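You operate a simulated robot arm through the tools that you are given. There is no shell and no other tool.

The job below is to be done with a simulated two-armed robot. You get a single attempt, and the scene is never put back.

## Task
Couple the hose to port one and pump it up to 2 bar.
Fine: tap to FILL for it, back to SHUT after; vent stays shut.

It is judged by the outcome, as a careful person would: the job done as asked, and still so three seconds after it is handed in. It fails if anything else is knocked over, pushed out of place, dropped, spilled or broken.

## Robot
Two 7-joint arms with two-finger grippers on one trunk that stands fixed in place. Base frame: the origin is at the foot of the trunk, x ahead of it, y to its left, z up. Readings come in m, degrees, newtons and seconds.
The left shoulder is at [0.047, 0.216, 1.386], the right one opposite. With the tool pointing down near the work surface each hand reaches from about 0.24 to 0.82 m from the base axis, measured 20 degrees to its own side. Payload 3.43 kg a hand.
Tool frame (each hand has its own): the origin (TCP) lies between the finger pads and is the grasp point; the fingertips stand 0.02 m ahead of it; z points along the fingers, y is the line along which they close. Largest opening 0.124 m; the body of the gripper starts 0.093 m behind the TCP.
Orientation is that of the tool frame in the base frame, as [roll, pitch, yaw] about the fixed x, y, z axes, in that order (R = Rz(yaw) Ry(pitch) Rx(roll)). With the fingers straight down and closing along the base's y, the tool's x points along the base's -x, its y along +y and its z along -z.

## Interface
- The arms move only by the tool drive_tool. It takes "left_plan", "right_plan" or both (then of equal length, played together; a hand with none holds still); each is text: rows parted by semicolons, each of 6 numbers parted by spaces: the shift along the tool's x, y, z in units of 100 mm (1.0 is 100 mm), then the turn, a rotation vector about the tool's x, y, z in units of 45 degrees (1.0 is 45 degrees). In form: tx ty tz wx wy wz; .... A call has 1 to 20 rows; each row is the pose to reach, as a shift and turn from the pose commanded when the call began, along the tool's axes at that moment. "left_hand" and "right_hand" are, for a hand that has rows, the opening, from 0 (shut) to 1 (fully open), set as the call begins (left out, the last holds). A call with a number of a shift or a turn outside -1 to 1 is refused whole. Each row takes 0.2 s and may step no farther than 0.05 m and 8.6 degrees from the row before; otherwise, or with a gripper value out of range, the whole call is refused. Where a pose cannot be reached the arm comes as near as it can. A force on the tool above 70 N (or 10 N above the force at the start of the call, whichever is more), or a blocked arm, ends the call early, and 0.2 s more pass. Each finger travels about 0.072 m/s and halts on what it meets, pressing with about 38 N; the grip force reading is that of the motor and also rises with nothing between the fingers. The clock runs only during rows and for 0.2 s after the last one: add rows that repeat a pose to give the fingers time. It gives the time, the measured TCP pose, the force on the tool (base axes), the opening and the grip force at its end, in the units of the frame above (readings bear some noise), with the torque about the TCP (base axes, N m) and any sound that the robot's microphone picked up, and new pictures: "pictures" is both (left out), scene, wrist or none (wrist: the cameras of the hands that moved).
- Cameras (640 x 400 px; columns grow to the right, rows downward): "scene" is now at [0.1641, -0.0026, 1.5735]; the picture's right is [-0.05, -1.00, 0.00], its down [-0.46, 0.02, -0.89] and it looks along [0.89, -0.04, -0.46] (base axes); focal length 335 px, centre (320, 200). "left" rides on the left gripper at [0.082, -0.014, -0.14] in its tool frame; the picture's right is [0.17, 0.99, 0.00], its down [-0.83, 0.14, -0.54] and it looks along [-0.53, 0.09, 0.84] (tool axes); focal length 243 px, centre (320, 200). "right" rides on the right gripper at [0.082, 0.014, -0.14] in its tool frame; the picture's right is [-0.17, 0.99, 0.00], its down [-0.83, -0.14, -0.54] and it looks along [-0.53, -0.09, 0.84] (tool axes); focal length 243 px, centre (320, 200). There is no depth. A picture from a camera that has moved, and an enlarged one, comes with that camera's place and axes in the base frame and with its lens.
- move_column(by): slides the trunk up (or, below 0, down) by that many m; the arms and the scene camera ride with it, the base frame stays. It gives what a move gives, with no picture.
- head_to(pan, tilt): turns the head with the scene camera to pan (to the left, within 80 degrees either way) and tilt (down, from -29 to 69), counted from straight ahead of the robot. It gives what a move gives, and a new picture of the scene camera.
- enlarge(camera, box): a new picture of the part [left, top, right, bottom] of that camera's present view, enlarged. It takes no simulated time.
- hand_in(): hands the job in; it is judged then, once.

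Places have to be worked out from the pictures, the camera data and where the tool is seen. Open the grippers and draw the arms clear of the work before you hand the job in, unless the task says otherwise.

The tools are called after "Emit:" as a command line: name --argument value ..., lists and objects as JSON in quotes. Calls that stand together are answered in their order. drive_tool: Moves the arms, as the interface text tells. Its arguments: {"type":"object","properties":{"left_plan":{"type":"string"},"left_hand":{"type":"number"},"right_plan":{"type":"string"},"right_hand":{"type":"number"},"pictures":{"type":"string","enum":["both","scene","wrist","none"]}},"required":[]} The other tools are called the same way: move_column (by) slides the trunk up or down; head_to (pan, tilt) turns the head that bears the scene camera; enlarge (camera, box) takes an enlarged picture of a part of a camera's view; hand_in () hands the job in.

At the start:

```text
clock: 0.0
left_eef_pos: [0.4969, 0.1287, 1.4135]
left_ee_rot: [179.9, 0.0, 180.0]
left_contact_force: [-0.6, 0.3, 1.0]
left_wrist_torque: [0.04, 0.01, -0.02]
left_width: 0.1241
left_grip_force: 0.1
right_eef_pos: [0.4883, -0.2859, 1.3878]
right_ee_rot: [-180.0, 0.1, 180.0]
right_contact_force: [-0.3, -0.4, 0.6]
right_wrist_torque: [-0.03, -0.03, 0.03]
right_width: 0.1241
right_grip_force: 0.1
trunk travel left (down, up): [-0.533, 0.058]
head pan, tilt: [-2.6, 27.2]
```

scene: 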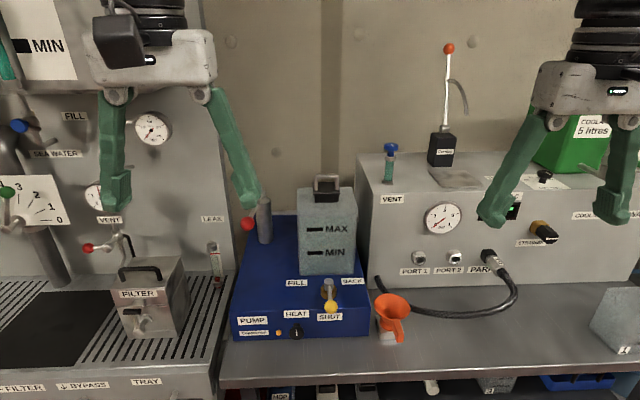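
right: 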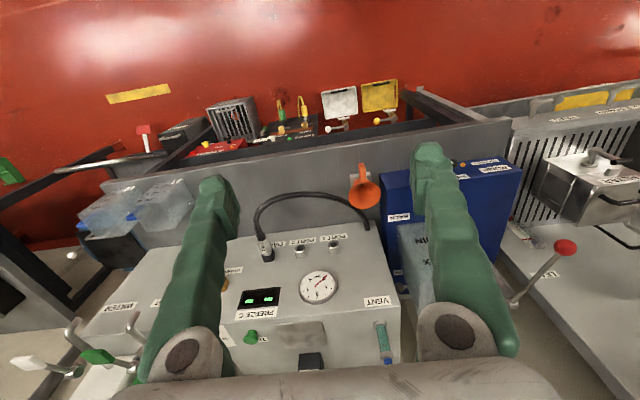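
left: 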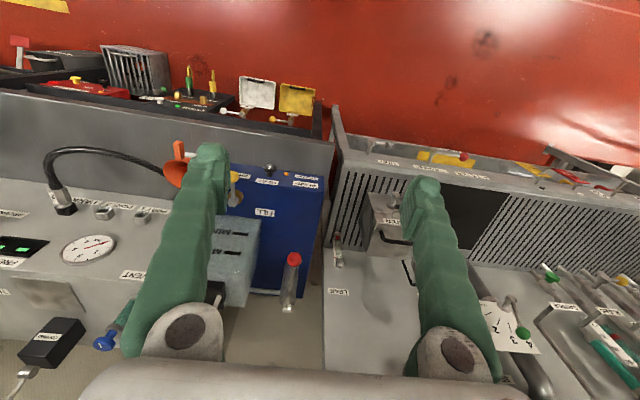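

The scene shows a blue pump with a FILL/SHUT/BACK tap, a hose parked at PARK on a grey panel with ports 1 and 2, a gauge and a vent. I'll take enlarged looks before moving anything.

Emit:
enlarge --camera "scene" --box '[220, 160, 380, 260]'

Emit:
enlarge --camera "scene" --box '[220, 250, 380, 350]'

Emit:
enlarge --camera "scene" --box '[370, 190, 530, 290]'

Emit:
enlarge --camera "scene" --box '[360, 120, 520, 220]'

Emit:
enlarge --camera "scene" --box '[400, 20, 560, 200]'

Emit:
enlarge --camera "scene" --box '[480, 160, 640, 260]'

```text
4.00 times, centred on (300, 210) of scene
camera zoom: at [0.1641, -0.0026, 1.5735], right [-0.05, -1.0, 0.0], down [-0.46, 0.02, -0.89], along [0.89, -0.04, -0.46], focal length 1339 px, centre (400, 160)
```

zoom: 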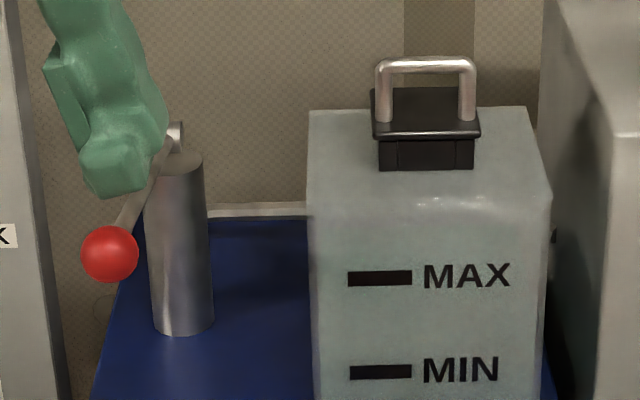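

```text
4.00 times, centred on (300, 300) of scene
camera zoom: at [0.1641, -0.0026, 1.5735], right [-0.05, -1.0, 0.0], down [-0.46, 0.02, -0.89], along [0.89, -0.04, -0.46], focal length 1339 px, centre (400, -200)
```

zoom: 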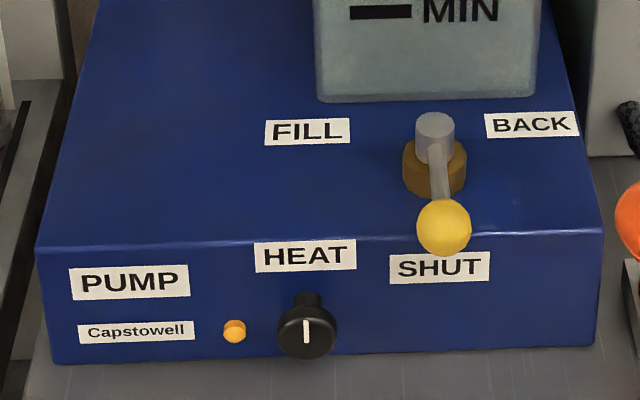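

```text
4.00 times, centred on (450, 240) of scene
camera zoom: at [0.1641, -0.0026, 1.5735], right [-0.05, -1.0, 0.0], down [-0.46, 0.02, -0.89], along [0.89, -0.04, -0.46], focal length 1339 px, centre (-200, 40)
```

zoom: 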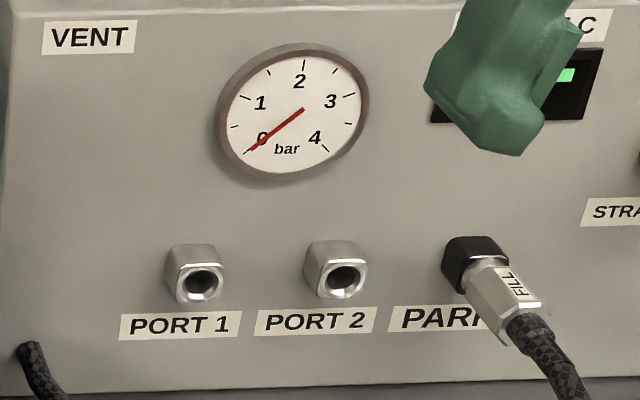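

```text
4.00 times, centred on (440, 170) of scene
camera zoom: at [0.1641, -0.0026, 1.5735], right [-0.05, -1.0, 0.0], down [-0.46, 0.02, -0.89], along [0.89, -0.04, -0.46], focal length 1339 px, centre (-160, 320)
```

zoom: 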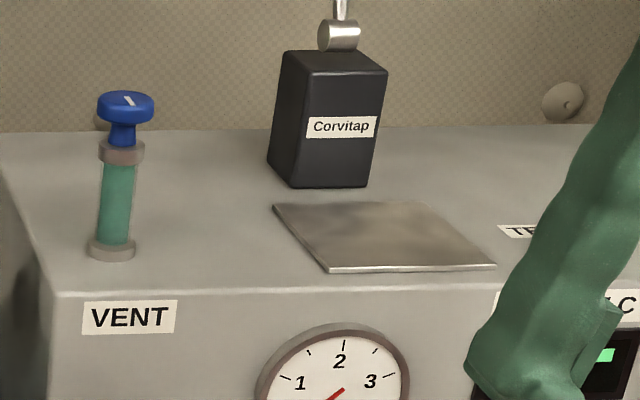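

```text
2.22 times, centred on (480, 110) of scene
camera zoom: at [0.1641, -0.0026, 1.5735], right [-0.05, -1.0, 0.0], down [-0.46, 0.02, -0.89], along [0.89, -0.04, -0.46], focal length 744 px, centre (-36, 400)
```

zoom: 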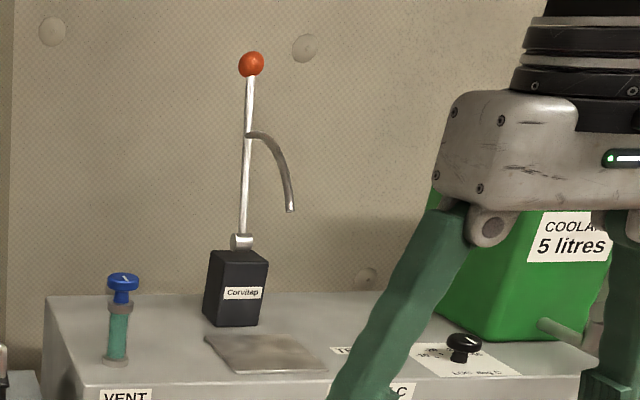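

```text
4.00 times, centred on (560, 210) of scene
camera zoom: at [0.1641, -0.0026, 1.5735], right [-0.05, -1.0, 0.0], down [-0.46, 0.02, -0.89], along [0.89, -0.04, -0.46], focal length 1339 px, centre (-640, 160)
```

zoom: 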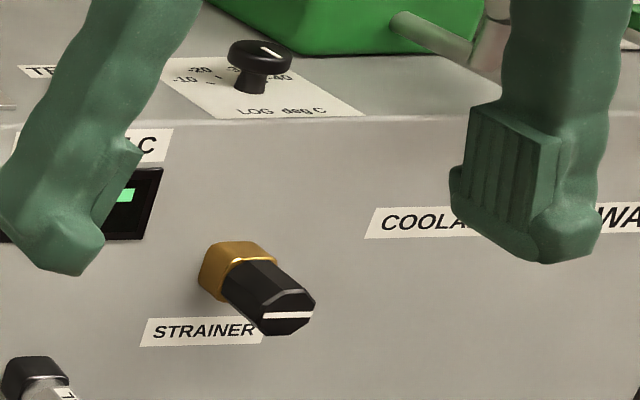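

The tap pointer is at SHUT and the gauge reads 0. Next I need depth, so I'll enlarge the wrist views to triangulate the ports, hose connector, tap and pump lever.

Emit:
enlarge --camera "left" --box '[0, 140, 200, 265]'

Emit:
enlarge --camera "left" --box '[160, 140, 360, 265]'

Emit:
enlarge --camera "right" --box '[220, 180, 420, 305]'

Emit:
enlarge --camera "right" --box '[340, 130, 600, 300]'

Emit:
enlarge --camera "left" --box '[200, 200, 420, 340]'

```text
3.20 times, centred on (100, 202) of left
camera zoom: at [0.4136, 0.1147, 1.5551], right [-0.17, 0.99, 0.0], down [0.83, 0.14, 0.54], along [0.53, 0.09, -0.84], focal length 776 px, centre (1024, 192)
```

zoom: 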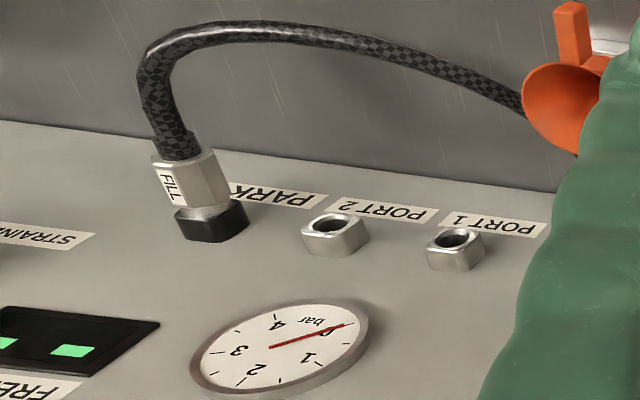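

```text
3.20 times, centred on (260, 202) of left
camera zoom: at [0.4136, 0.1147, 1.5551], right [-0.17, 0.99, 0.0], down [0.83, 0.14, 0.54], along [0.53, 0.09, -0.84], focal length 776 px, centre (512, 192)
```

zoom: 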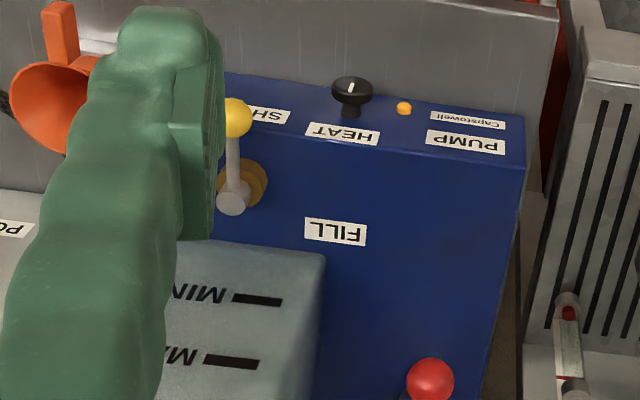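

```text
3.20 times, centred on (320, 242) of right
camera zoom: at [0.4062, -0.2726, 1.5268], right [0.17, 0.99, 0.0], down [0.83, -0.14, 0.54], along [0.53, -0.09, -0.84], focal length 776 px, centre (320, 64)
```

zoom: 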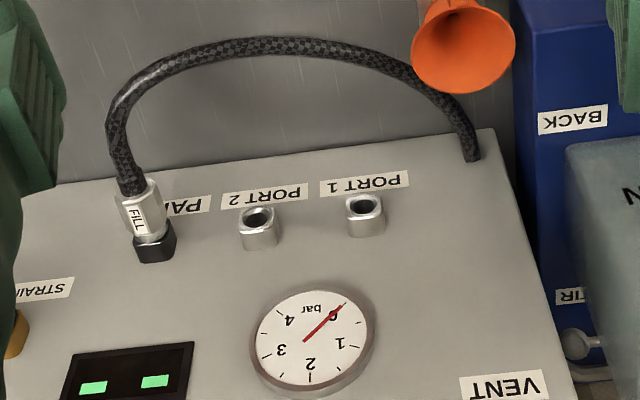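

```text
2.35 times, centred on (470, 215) of right
camera zoom: at [0.4062, -0.2726, 1.5268], right [0.17, 0.99, 0.0], down [0.83, -0.14, 0.54], along [0.53, -0.09, -0.84], focal length 571 px, centre (-33, 165)
```

zoom: 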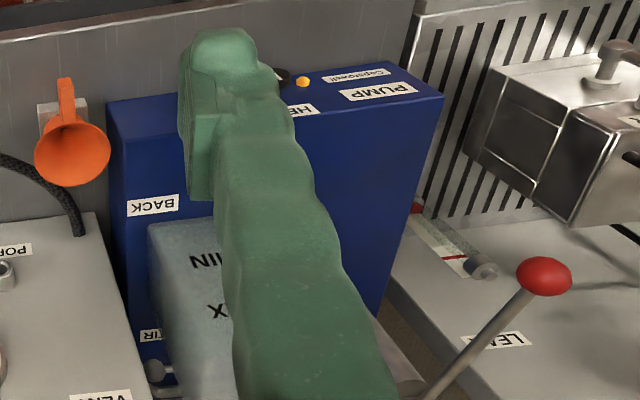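

```text
2.86 times, centred on (310, 270) of left
camera zoom: at [0.4136, 0.1147, 1.5551], right [-0.17, 0.99, 0.0], down [0.83, 0.14, 0.54], along [0.53, 0.09, -0.84], focal length 693 px, centre (349, 0)
```

zoom: 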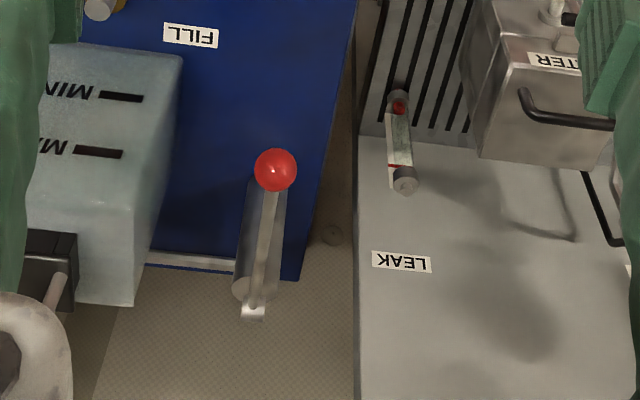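

Triangulating so far: port 1 mouth ≈ [0.901, -0.313, 0.997], tap stem ≈ [0.805, -0.053, 1.02] with its ball toward me, and pump lever ball ≈ [0.80, 0.127, 1.19]. I'll turn the head to see the pump and the left side of the bench better.

Emit:
head_to --pan 12 --tilt 35

Emit:
head_to --pan -25 --tilt 30

```text
clock: 0.8
left_eef_pos: [0.4961, 0.1298, 1.4143]
left_ee_rot: [-180.0, 0.0, 180.0]
left_contact_force: [-0.4, 0.0, -0.2]
left_wrist_torque: [-0.04, 0.01, 0.02]
left_width: 0.1239
left_grip_force: 0.0
right_eef_pos: [0.4881, -0.286, 1.3871]
right_ee_rot: [180.0, 0.0, 179.9]
right_contact_force: [0.1, -0.3, 0.4]
right_wrist_torque: [0.0, 0.02, -0.01]
right_width: 0.1239
right_grip_force: 0.1
trunk travel left (down, up): [-0.533, 0.058]
head pan, tilt: [12.0, 35.0]
camera scene: at [0.1589, 0.0198, 1.5613], right [0.21, -0.98, 0.0], down [-0.56, -0.12, -0.82], along [0.8, 0.17, -0.57], focal length 335 px, centre (320, 200)
```

scene: 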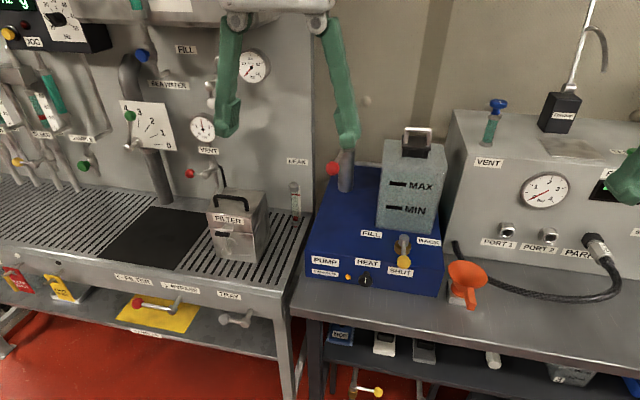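

```text
clock: 1.8
left_eef_pos: [0.4963, 0.1287, 1.4141]
left_ee_rot: [-180.0, 0.0, 180.0]
left_contact_force: [-0.9, -0.2, -0.7]
left_wrist_torque: [0.01, 0.02, 0.01]
left_width: 0.1239
left_grip_force: 0.0
right_eef_pos: [0.4884, -0.2868, 1.3868]
right_ee_rot: [179.9, 0.0, 179.9]
right_contact_force: [-0.5, -0.3, -0.3]
right_wrist_torque: [0.01, 0.02, 0.02]
right_width: 0.1239
right_grip_force: 0.1
trunk travel left (down, up): [-0.533, 0.058]
head pan, tilt: [-25.0, 30.0]
camera scene: at [0.1547, -0.0365, 1.569], right [-0.42, -0.91, 0.0], down [-0.45, 0.21, -0.87], along [0.79, -0.37, -0.5], focal length 335 px, centre (320, 200)
```

scene: 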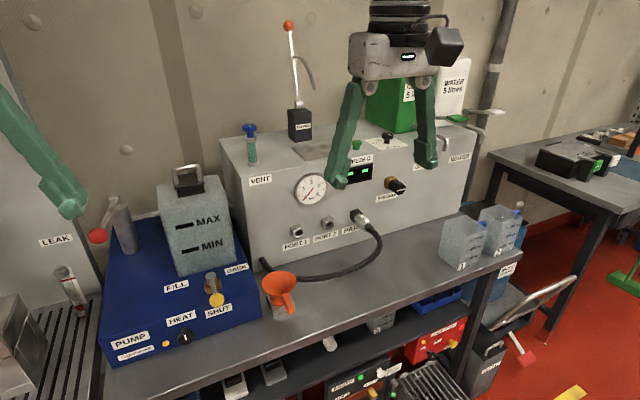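

The layout is clearer: an orange funnel stands near the bench front between pump and panel, and two beakers are at the right end. I'll zoom in on the connector and ports, then the pump.

Emit:
enlarge --camera "scene" --box '[260, 190, 420, 290]'

Emit:
enlarge --camera "scene" --box '[90, 190, 330, 340]'

Emit:
enlarge --camera "scene" --box '[50, 140, 260, 270]'

```text
4.00 times, centred on (340, 240) of scene
camera zoom: at [0.1547, -0.0365, 1.569], right [-0.42, -0.91, 0.0], down [-0.45, 0.21, -0.87], along [0.79, -0.37, -0.5], focal length 1339 px, centre (240, 40)
```

zoom: 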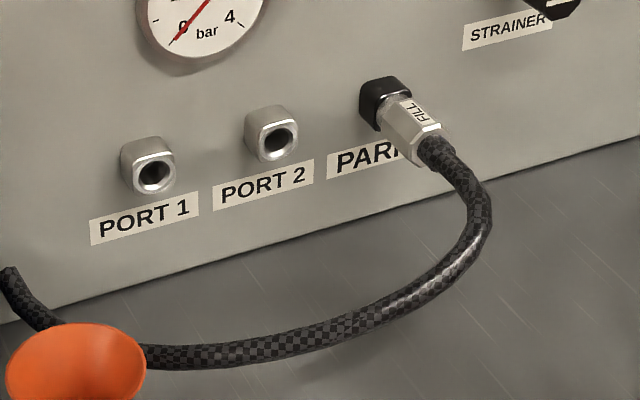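

```text
2.67 times, centred on (210, 265) of scene
camera zoom: at [0.1547, -0.0365, 1.569], right [-0.42, -0.91, 0.0], down [-0.45, 0.21, -0.87], along [0.79, -0.37, -0.5], focal length 893 px, centre (613, 27)
```

zoom: 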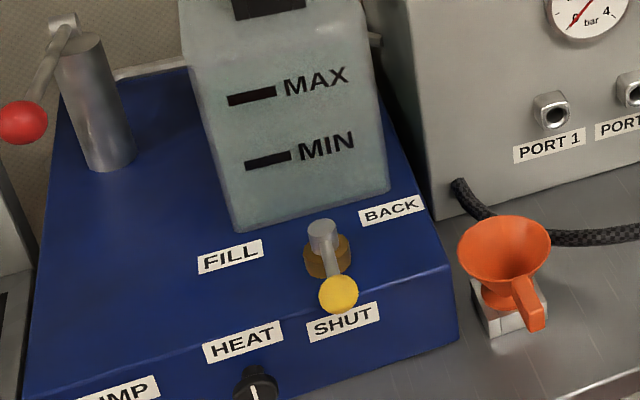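

```text
3.05 times, centred on (155, 205) of scene
camera zoom: at [0.1547, -0.0365, 1.569], right [-0.42, -0.91, 0.0], down [-0.45, 0.21, -0.87], along [0.79, -0.37, -0.5], focal length 1020 px, centre (823, 185)
```

zoom: 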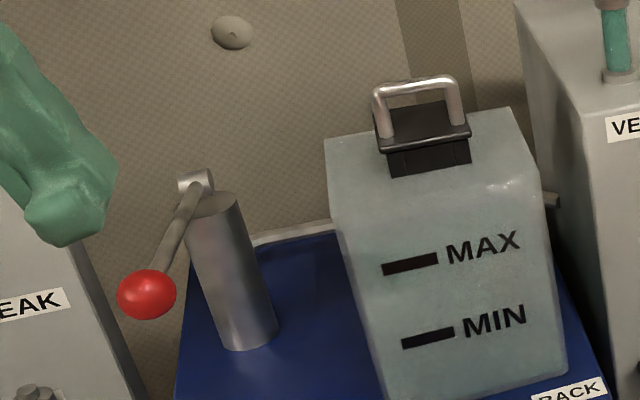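

The ports sit at y ≈ -0.313, -0.412 and -0.511 (PARK) at z ≈ 1.0, and the panel faces -x. The connector body is at about [0.856, -0.51, 1.008]. I'll bring the right hand over while tilting its fingers 45° forward-down.

Emit:
drive_tool --right_plan "-0.167 -0.167 0.167 0 -0.167 0; -0.333 -0.333 0.333 0 -0.333 0; -0.5 -0.5 0.5 0 -0.5 0; -0.667 -0.667 0.667 0 -0.667 0; -0.833 -0.833 0.833 0 -0.833 0; -1 -1 1 0 -1 0; -1 -1 1 0 -1 0" --right_hand 0.7 --pictures "both"

```text
clock: 3.4
left_eef_pos: [0.4962, 0.1297, 1.4136]
left_ee_rot: [-180.0, 0.0, 179.9]
left_contact_force: [0.5, -0.1, -0.2]
left_wrist_torque: [0.01, -0.03, 0.01]
left_width: 0.1239
left_grip_force: 0.1
right_eef_pos: [0.5894, -0.3845, 1.2875]
right_ee_rot: [179.9, 45.1, 180.0]
right_contact_force: [0.8, -0.2, -0.2]
right_wrist_torque: [0.0, -0.02, 0.01]
right_width: 0.0866
right_grip_force: 0.0
trunk travel left (down, up): [-0.533, 0.058]
head pan, tilt: [-25.0, 30.0]
camera scene: at [0.1544, -0.0361, 1.5691], right [-0.42, -0.91, 0.0], down [-0.45, 0.21, -0.87], along [0.78, -0.37, -0.5], focal length 335 px, centre (320, 200)
camera right: at [0.4318, -0.371, 1.3283], right [0.12, 0.99, 0.12], down [0.2, -0.14, 0.97], along [0.97, -0.09, -0.22], focal length 243 px, centre (320, 200)
```

scene: 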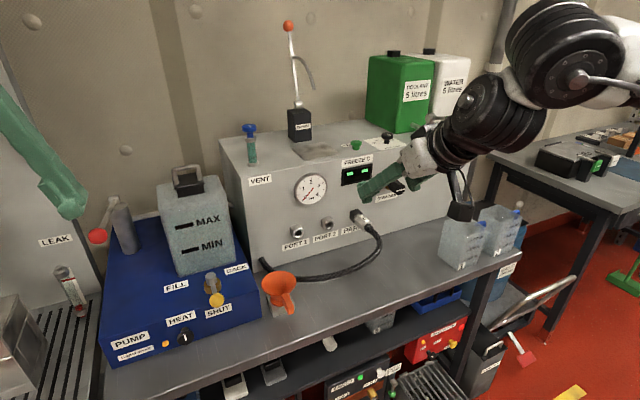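
right: 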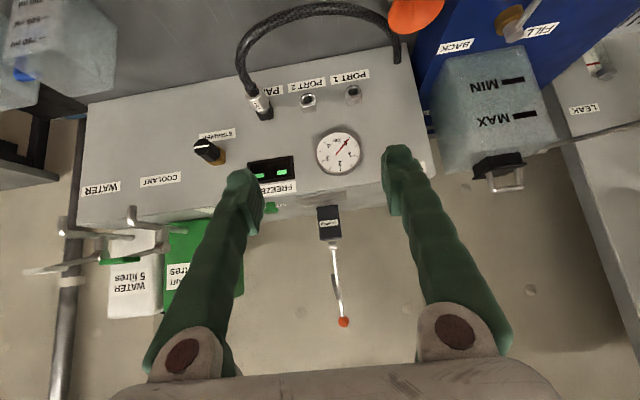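

The tilt came out right and the path is clear. I'll zoom the right wrist view on the connector to refine its position.

Emit:
enlarge --camera "right" --box '[220, 60, 380, 160]'

Emit:
enlarge --camera "scene" --box '[280, 190, 400, 265]'

```text
4.00 times, centred on (300, 110) of right
camera zoom: at [0.4318, -0.371, 1.3283], right [0.12, 0.99, 0.12], down [0.2, -0.14, 0.97], along [0.97, -0.09, -0.22], focal length 970 px, centre (400, 560)
```

zoom: 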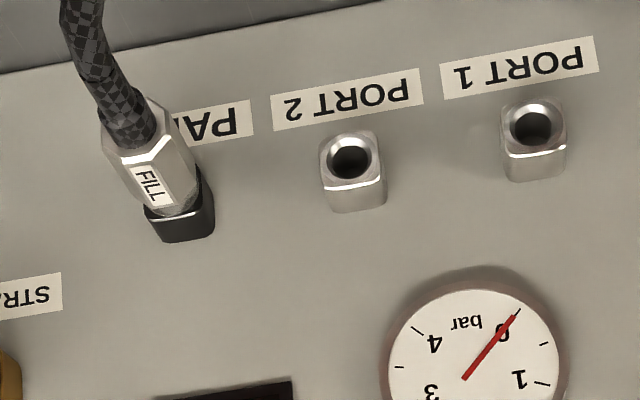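

```text
5.33 times, centred on (340, 228) of scene
camera zoom: at [0.1544, -0.0361, 1.5691], right [-0.42, -0.91, 0.0], down [-0.45, 0.21, -0.87], along [0.78, -0.37, -0.5], focal length 1786 px, centre (213, 53)
```

zoom: 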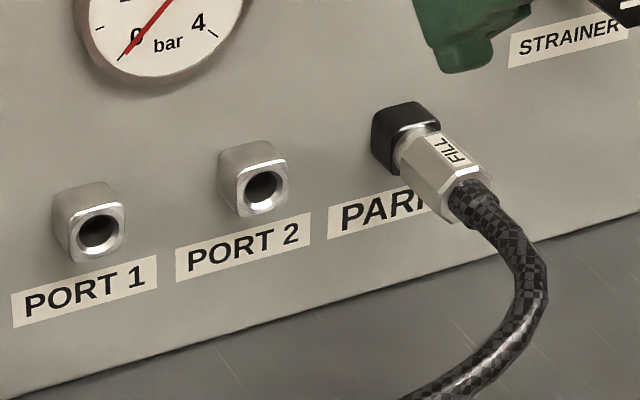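

I'll zoom further to see which way the connector's flats face.

Emit:
enlarge --camera "right" --box '[236, 75, 284, 125]'

Emit:
enlarge --camera "scene" --box '[340, 200, 388, 235]'

```text
8.00 times, centred on (260, 100) of right
camera zoom: at [0.4318, -0.371, 1.3283], right [0.12, 0.99, 0.12], down [0.2, -0.14, 0.97], along [0.97, -0.09, -0.22], focal length 1941 px, centre (800, 1000)
```

zoom: 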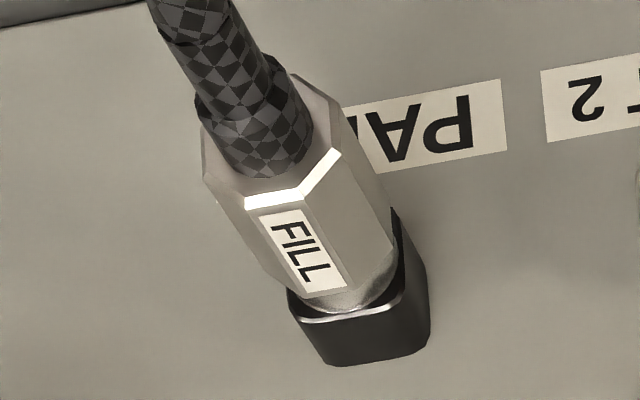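

```text
11.43 times, centred on (364, 218) of scene
camera zoom: at [0.1544, -0.0361, 1.5691], right [-0.42, -0.91, 0.0], down [-0.45, 0.21, -0.87], along [0.78, -0.37, -0.5], focal length 3826 px, centre (-183, 0)
```

zoom: 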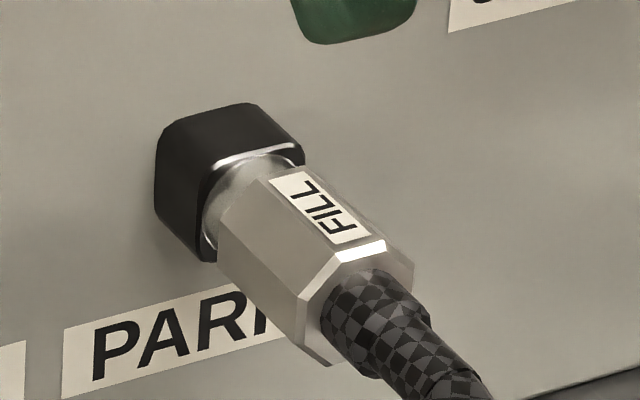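

Now I have consistent fixes: port 1 mouth [0.899, -0.314, 0.997], port 2 at y = -0.414, and the connector body spans x ≈ 0.843–0.888 at y ≈ -0.515, z ≈ 0.999, about 32 mm across flats. I'll advance toward the pre-grasp pose along the tool axis.

Emit:
drive_tool --right_plan "0.02 -0.22 0.33 0 0 0; 0.05 -0.44 0.67 0 0 0; 0.07 -0.65 1.0 0 0 0; 0.07 -0.65 1.0 0 0 0" --pictures "none"

Emit:
drive_tool --right_plan "0.02 -0.22 0.33 0 0 0; 0.05 -0.44 0.67 0 0 0; 0.07 -0.645 1.0 0 0 0; 0.07 -0.645 1.0 0 0 0" --pictures "both"

```text
clock: 4.4
left_eef_pos: [0.4968, 0.1275, 1.4155]
left_ee_rot: [-180.0, 0.0, 180.0]
left_contact_force: [0.1, -0.3, 0.2]
left_wrist_torque: [0.01, 0.01, 0.03]
left_width: 0.1236
left_grip_force: 0.1
right_eef_pos: [0.6544, -0.4528, 1.2117]
right_ee_rot: [179.9, 45.1, 180.0]
right_contact_force: [0.4, 0.5, 0.7]
right_wrist_torque: [-0.02, -0.04, -0.03]
right_width: 0.0867
right_grip_force: 0.0
trunk travel left (down, up): [-0.533, 0.058]
head pan, tilt: [-25.0, 30.0]
```

```text
clock: 5.4
left_eef_pos: [0.4953, 0.1283, 1.4148]
left_ee_rot: [180.0, 0.0, 180.0]
left_contact_force: [-1.5, -0.5, -0.5]
left_wrist_torque: [0.01, 0.02, 0.03]
left_width: 0.1238
left_grip_force: 0.0
right_eef_pos: [0.7225, -0.5154, 1.1369]
right_ee_rot: [-180.0, 45.0, 180.0]
right_contact_force: [-0.3, 0.9, 0.1]
right_wrist_torque: [0.03, -0.01, -0.02]
right_width: 0.0869
right_grip_force: 0.1
trunk travel left (down, up): [-0.533, 0.058]
head pan, tilt: [-25.0, 30.0]
camera scene: at [0.1544, -0.0367, 1.5691], right [-0.42, -0.91, 0.0], down [-0.45, 0.21, -0.87], along [0.79, -0.37, -0.5], focal length 335 px, centre (320, 200)
camera right: at [0.5654, -0.5019, 1.1768], right [0.12, 0.99, 0.12], down [0.21, -0.14, 0.97], along [0.97, -0.09, -0.22], focal length 243 px, centre (320, 200)
```

scene: 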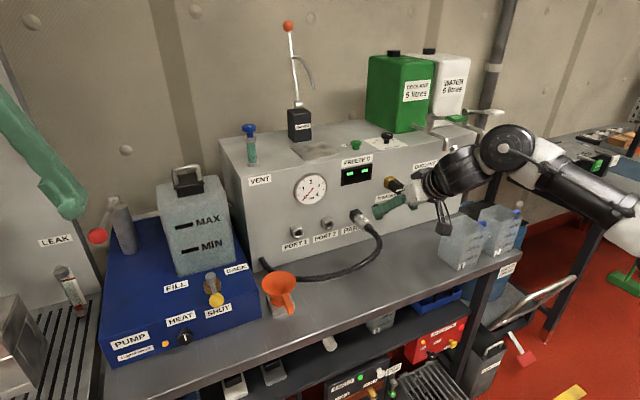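
right: 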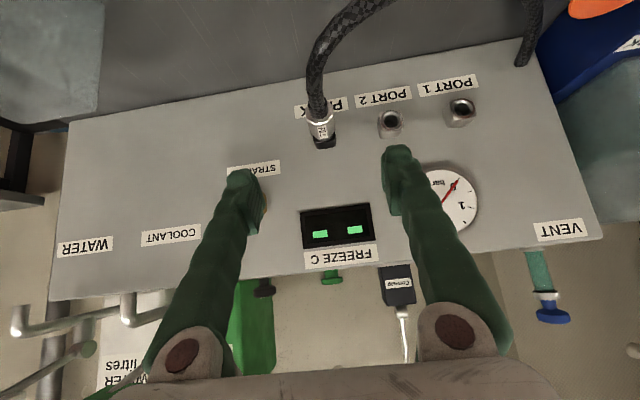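

The TCP is lined up about 0.19 m back along the tool axis. I want to check arm clearance to the beakers on the right before going down.

Emit:
head_to --pan -45 --tilt 30

Emit:
enlarge --camera "right" --box '[270, 60, 430, 160]'

```text
clock: 6.2
left_eef_pos: [0.4963, 0.1302, 1.4138]
left_ee_rot: [-179.9, 0.0, -180.0]
left_contact_force: [-1.2, -0.4, -0.1]
left_wrist_torque: [-0.01, 0.0, 0.01]
left_width: 0.1241
left_grip_force: 0.1
right_eef_pos: [0.7225, -0.5146, 1.1366]
right_ee_rot: [179.9, 45.0, -180.0]
right_contact_force: [-0.4, 0.4, 0.8]
right_wrist_torque: [0.0, -0.01, -0.03]
right_width: 0.0867
right_grip_force: 0.0
trunk travel left (down, up): [-0.533, 0.058]
head pan, tilt: [-45.0, 30.0]
camera scene: at [0.1368, -0.0622, 1.569], right [-0.71, -0.71, 0.0], down [-0.35, 0.35, -0.87], along [0.61, -0.61, -0.5], focal length 335 px, centre (320, 200)
```

scene: 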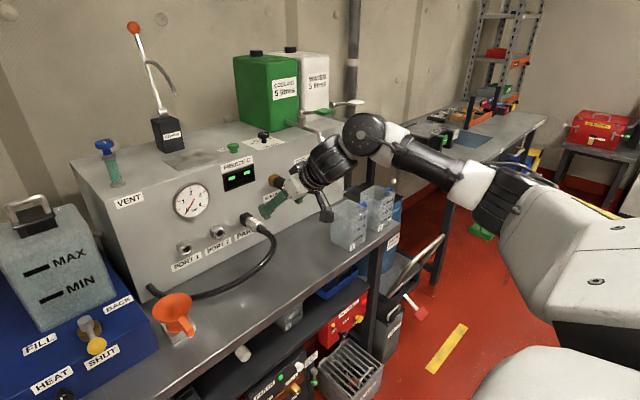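

```text
4.00 times, centred on (350, 110) of right
camera zoom: at [0.5654, -0.5015, 1.1768], right [0.12, 0.99, 0.12], down [0.21, -0.14, 0.97], along [0.97, -0.09, -0.22], focal length 970 px, centre (200, 560)
```

zoom: 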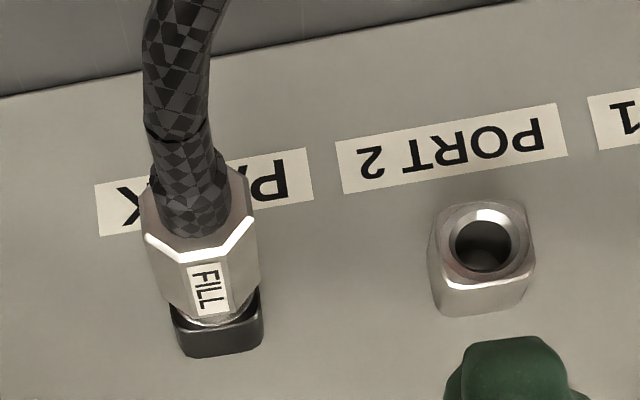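

The elbow/wrist joint is near [0.56, -0.62, 1.33], well clear of the beakers (≈[0.70, -0.77], top ≈ 1.03). I'll continue straight along the tool axis toward the connector.

Emit:
drive_tool --right_plan "0 0 0.4 0 0 0; 0 0 0.8 0 0 0; 0 0 1.0 0 0 0; 0 0 1.0 0 0 0" --pictures "both"

Emit:
enlarge --camera "right" --box '[230, 80, 430, 205]'

Emit:
enlarge --camera "scene" --box '[180, 150, 400, 290]'

```text
clock: 7.2
left_eef_pos: [0.497, 0.1286, 1.4155]
left_ee_rot: [179.9, 0.0, -179.9]
left_contact_force: [0.4, -0.5, 0.5]
left_wrist_torque: [0.04, 0.0, 0.04]
left_width: 0.1238
left_grip_force: 0.1
right_eef_pos: [0.7896, -0.5172, 1.0647]
right_ee_rot: [-179.9, 45.0, 180.0]
right_contact_force: [0.8, -0.1, -0.9]
right_wrist_torque: [0.01, 0.0, -0.01]
right_width: 0.0868
right_grip_force: 0.1
trunk travel left (down, up): [-0.533, 0.058]
head pan, tilt: [-45.0, 30.0]
camera scene: at [0.1366, -0.0625, 1.5691], right [-0.71, -0.71, 0.0], down [-0.35, 0.35, -0.87], along [0.61, -0.61, -0.5], focal length 335 px, centre (320, 200)
camera right: at [0.6317, -0.5025, 1.1047], right [0.12, 0.99, 0.12], down [0.21, -0.14, 0.97], along [0.97, -0.09, -0.22], focal length 243 px, centre (320, 200)
```

scene: 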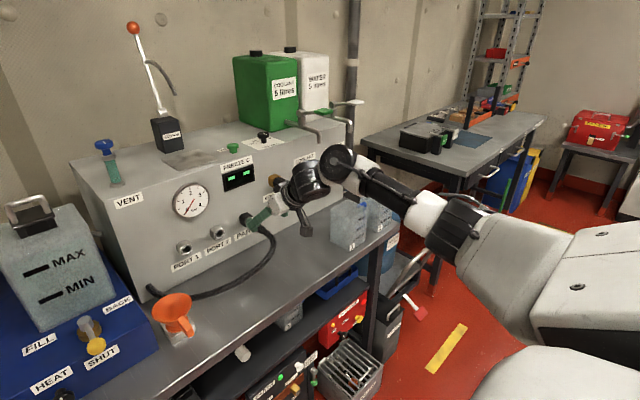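
right: 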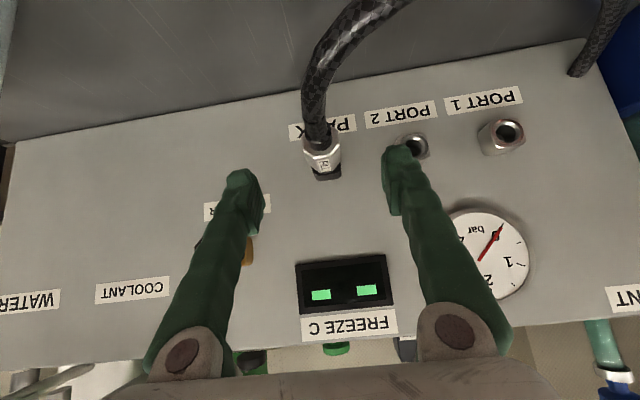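

```text
3.20 times, centred on (330, 142) of right
camera zoom: at [0.6317, -0.5025, 1.1047], right [0.12, 0.99, 0.12], down [0.21, -0.14, 0.97], along [0.97, -0.09, -0.22], focal length 776 px, centre (288, 384)
```

zoom: 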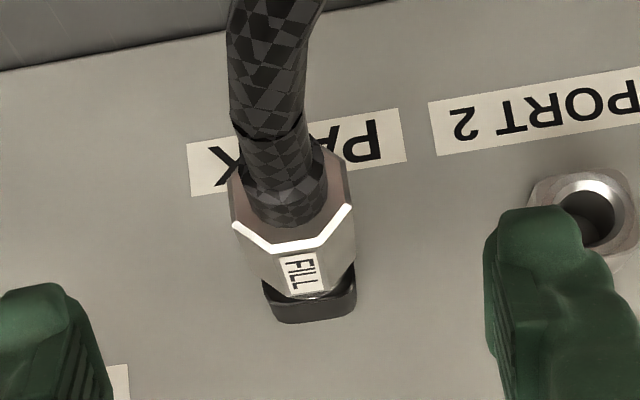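

```text
2.86 times, centred on (290, 220) of scene
camera zoom: at [0.1366, -0.0625, 1.5691], right [-0.71, -0.71, 0.0], down [-0.35, 0.35, -0.87], along [0.61, -0.61, -0.5], focal length 957 px, centre (406, 143)
```

zoom: 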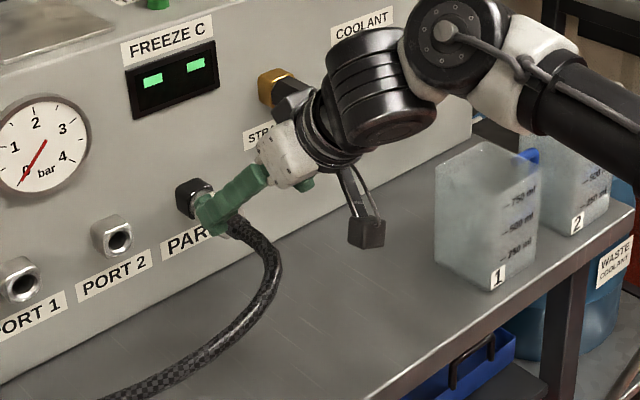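

The connector axis lies at y ≈ -0.515, centred between the fingers. I'll advance the last 95 mm, then close the grip.

Emit:
drive_tool --right_plan "-0.01 0.01 0.35 0 0 0; -0.01 0.01 0.7 0 0 0; -0.01 0.01 0.95 0 0 0; -0.01 0.01 0.95 0 0 0" --pictures "both"

Emit:
enlarge --camera "right" --box '[220, 80, 420, 205]'

Emit:
enlarge --camera "scene" --box '[180, 180, 320, 267]'

```text
clock: 8.2
left_eef_pos: [0.4954, 0.1286, 1.4141]
left_ee_rot: [180.0, 0.1, 180.0]
left_contact_force: [0.0, 0.4, 1.1]
left_wrist_torque: [0.01, -0.03, -0.02]
left_width: 0.1241
left_grip_force: 0.1
right_eef_pos: [0.8601, -0.5143, 0.9988]
right_ee_rot: [-180.0, 45.0, 180.0]
right_contact_force: [-0.6, -0.1, -0.5]
right_wrist_torque: [0.0, 0.01, 0.02]
right_width: 0.0867
right_grip_force: 0.1
trunk travel left (down, up): [-0.533, 0.058]
head pan, tilt: [-45.0, 30.0]
camera scene: at [0.1364, -0.0626, 1.5691], right [-0.71, -0.71, 0.0], down [-0.35, 0.35, -0.87], along [0.61, -0.61, -0.5], focal length 335 px, centre (320, 200)
camera right: at [0.7016, -0.5012, 1.0397], right [0.12, 0.99, 0.12], down [0.21, -0.14, 0.97], along [0.97, -0.09, -0.22], focal length 243 px, centre (320, 200)
```

scene: 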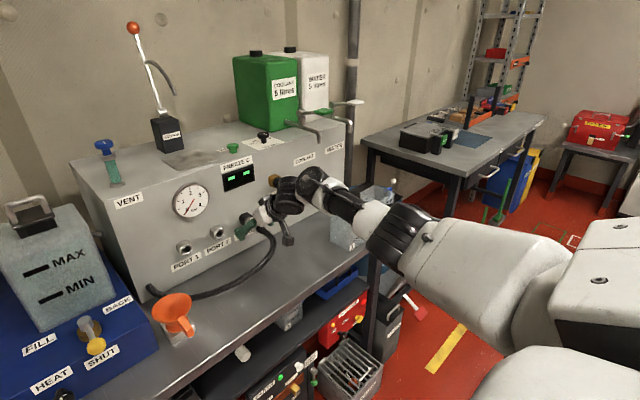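
right: 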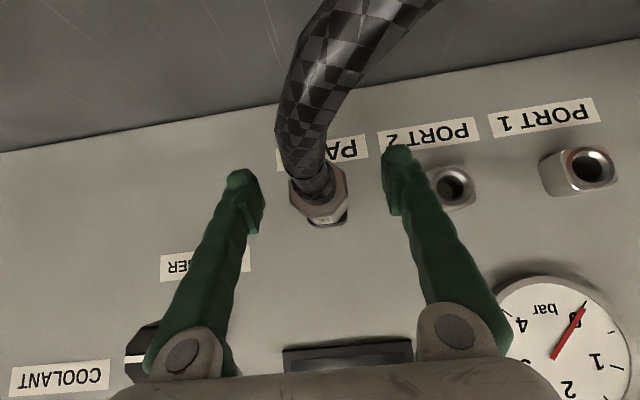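

```text
3.20 times, centred on (320, 142) of right
camera zoom: at [0.7016, -0.5012, 1.0397], right [0.12, 0.99, 0.12], down [0.21, -0.14, 0.97], along [0.97, -0.09, -0.22], focal length 776 px, centre (320, 384)
```

zoom: 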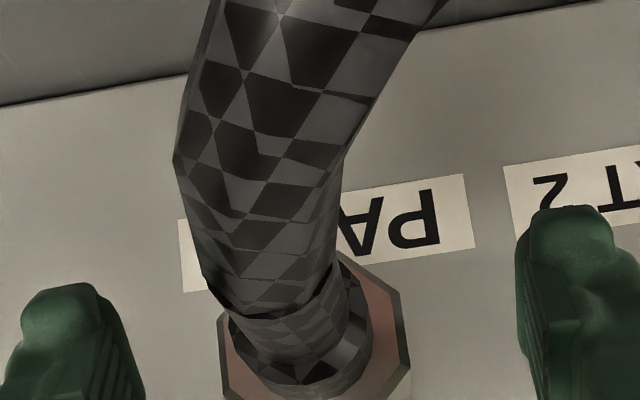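

```text
4.57 times, centred on (250, 224) of scene
camera zoom: at [0.1364, -0.0626, 1.5691], right [-0.71, -0.71, 0.0], down [-0.35, 0.35, -0.87], along [0.61, -0.61, -0.5], focal length 1530 px, centre (640, 93)
```

zoom: 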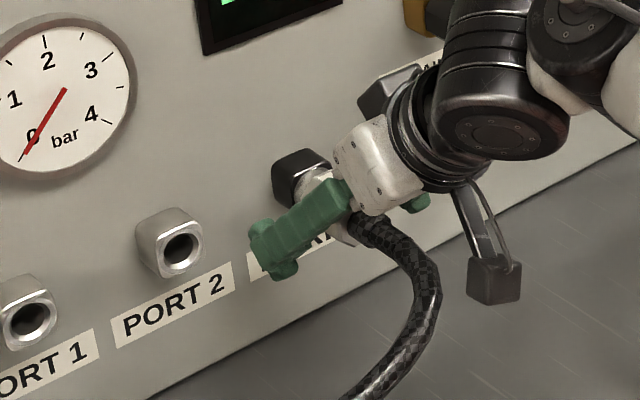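

The TCP sits on the connector's axis with no contact force. Now I close the fingers on it.

Emit:
drive_tool --right_plan "0 0 0 0 0 0; 0 0 0 0 0 0; 0 0 0 0 0 0; 0 0 0 0 0 0; 0 0 0 0 0 0" --right_hand 0 --pictures "both"

Emit:
enlarge --camera "scene" --box '[180, 180, 320, 267]'

```text
clock: 9.4
left_eef_pos: [0.4962, 0.1278, 1.4152]
left_ee_rot: [180.0, 0.0, 180.0]
left_contact_force: [0.5, 0.0, 0.2]
left_wrist_torque: [0.02, 0.02, -0.01]
left_width: 0.124
left_grip_force: 0.1
right_eef_pos: [0.858, -0.5146, 0.9992]
right_ee_rot: [179.9, 45.0, 179.9]
right_contact_force: [-0.7, 0.5, 0.5]
right_wrist_torque: [0.0, -0.05, 0.03]
right_width: 0.0346
right_grip_force: 37.8
trunk travel left (down, up): [-0.533, 0.058]
head pan, tilt: [-45.0, 30.0]
camera scene: at [0.1368, -0.0624, 1.569], right [-0.71, -0.71, 0.0], down [-0.35, 0.35, -0.87], along [0.61, -0.61, -0.5], focal length 335 px, centre (320, 200)
camera right: at [0.7016, -0.5012, 1.0396], right [0.12, 0.99, 0.12], down [0.21, -0.14, 0.97], along [0.97, -0.09, -0.22], focal length 243 px, centre (320, 200)
```

scene: 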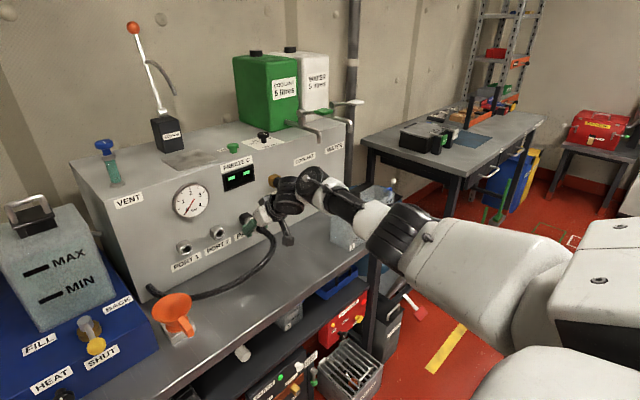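
right: 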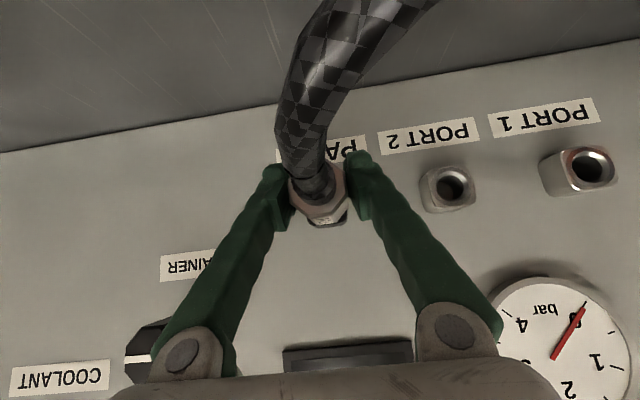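

```text
4.57 times, centred on (250, 224) of scene
camera zoom: at [0.1368, -0.0624, 1.569], right [-0.71, -0.71, 0.0], down [-0.35, 0.35, -0.87], along [0.61, -0.61, -0.5], focal length 1530 px, centre (640, 93)
```

zoom: 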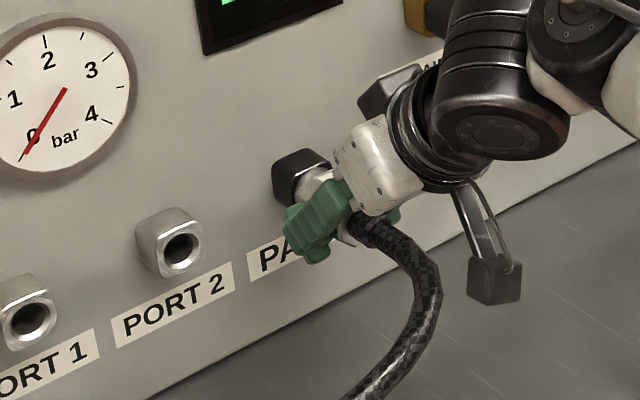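

The grip is firm (34.6 mm, 38 N) with no side load. I'll pull straight back along -x out of PARK in small steps.

Emit:
drive_tool --right_plan "0.035 0 -0.035 0 0 0; 0.071 0 -0.071 0 0 0; 0.141 0 -0.141 0 0 0; 0.212 0 -0.212 0 0 0; 0.283 0 -0.283 0 0 0; 0.283 0 -0.283 0 0 0" --pictures "both"

Emit:
enlarge --camera "scene" --box '[180, 180, 320, 267]'

```text
clock: 10.8
left_eef_pos: [0.4965, 0.1276, 1.414]
left_ee_rot: [180.0, 0.0, 179.9]
left_contact_force: [0.1, 0.2, -0.1]
left_wrist_torque: [-0.01, 0.02, -0.01]
left_width: 0.1242
left_grip_force: 0.0
right_eef_pos: [0.8194, -0.5142, 0.9979]
right_ee_rot: [180.0, 45.0, 179.9]
right_contact_force: [0.7, -0.4, -1.3]
right_wrist_torque: [0.02, 0.01, -0.02]
right_width: 0.0348
right_grip_force: 38.3
trunk travel left (down, up): [-0.533, 0.058]
head pan, tilt: [-45.0, 30.0]
camera scene: at [0.1374, -0.0626, 1.5689], right [-0.71, -0.71, 0.0], down [-0.35, 0.35, -0.87], along [0.61, -0.61, -0.5], focal length 335 px, centre (320, 200)
camera right: at [0.6618, -0.5008, 1.039], right [0.12, 0.99, 0.12], down [0.21, -0.14, 0.97], along [0.97, -0.09, -0.22], focal length 243 px, centre (320, 200)
```

scene: 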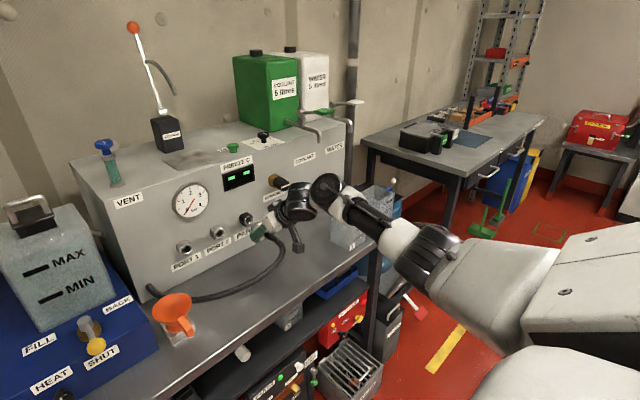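
right: 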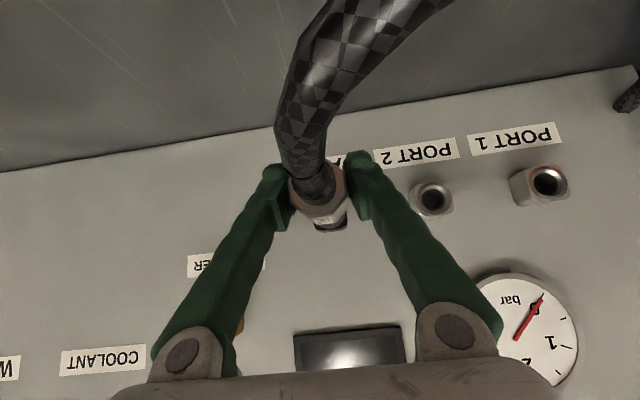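

```text
4.57 times, centred on (250, 224) of scene
camera zoom: at [0.1374, -0.0626, 1.5689], right [-0.71, -0.71, 0.0], down [-0.35, 0.35, -0.87], along [0.61, -0.61, -0.5], focal length 1530 px, centre (640, 93)
```

zoom: 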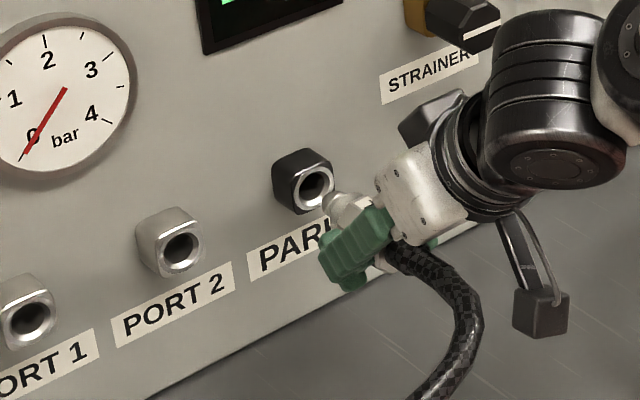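

It came free at 40 mm with no resistance. I'll back off 30 mm more and slide +y toward port 1.

Emit:
drive_tool --right_plan "0.106 0 -0.106 0 0 0; 0.212 0 -0.212 0 0 0; 0.212 0.25 -0.212 0 0 0; 0.212 0.5 -0.212 0 0 0; 0.212 0.75 -0.212 0 0 0; 0.212 1.0 -0.212 0 0 0; 0.212 1.0 -0.212 0 0 0" --pictures "both"

```text
clock: 12.4
left_eef_pos: [0.4972, 0.1285, 1.4136]
left_ee_rot: [-180.0, -0.1, -180.0]
left_contact_force: [-0.5, -0.5, -0.2]
left_wrist_torque: [0.02, 0.0, 0.0]
left_width: 0.1236
left_grip_force: 0.1
right_eef_pos: [0.7881, -0.4141, 0.9985]
right_ee_rot: [-180.0, 45.0, 179.9]
right_contact_force: [0.4, -0.5, -1.1]
right_wrist_torque: [0.03, 0.0, 0.01]
right_width: 0.0344
right_grip_force: 37.7
trunk travel left (down, up): [-0.533, 0.058]
head pan, tilt: [-45.0, 30.0]
camera scene: at [0.1367, -0.0631, 1.569], right [-0.71, -0.71, 0.0], down [-0.35, 0.35, -0.87], along [0.61, -0.61, -0.5], focal length 335 px, centre (320, 200)
camera right: at [0.6312, -0.4004, 1.0392], right [0.12, 0.99, 0.12], down [0.21, -0.14, 0.97], along [0.97, -0.09, -0.22], focal length 243 px, centre (320, 200)
```

scene: 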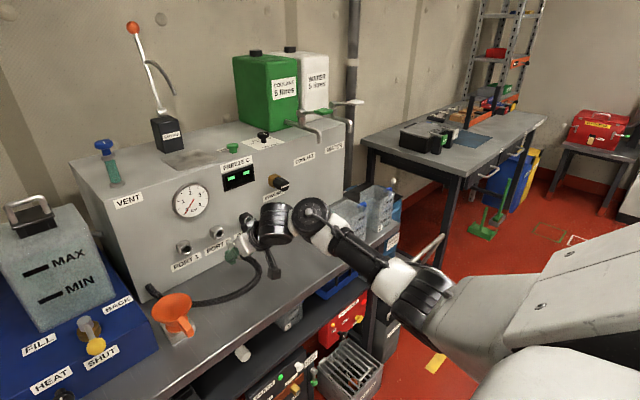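
right: 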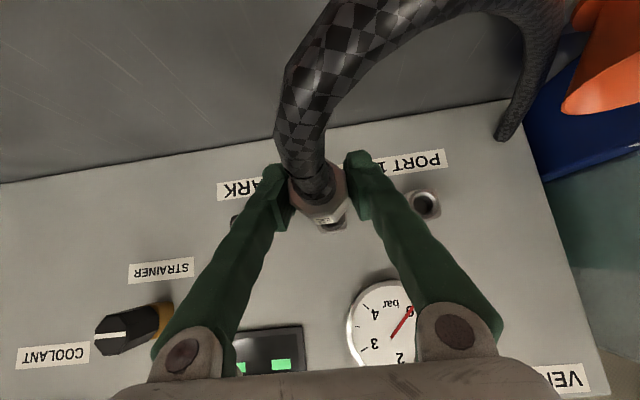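

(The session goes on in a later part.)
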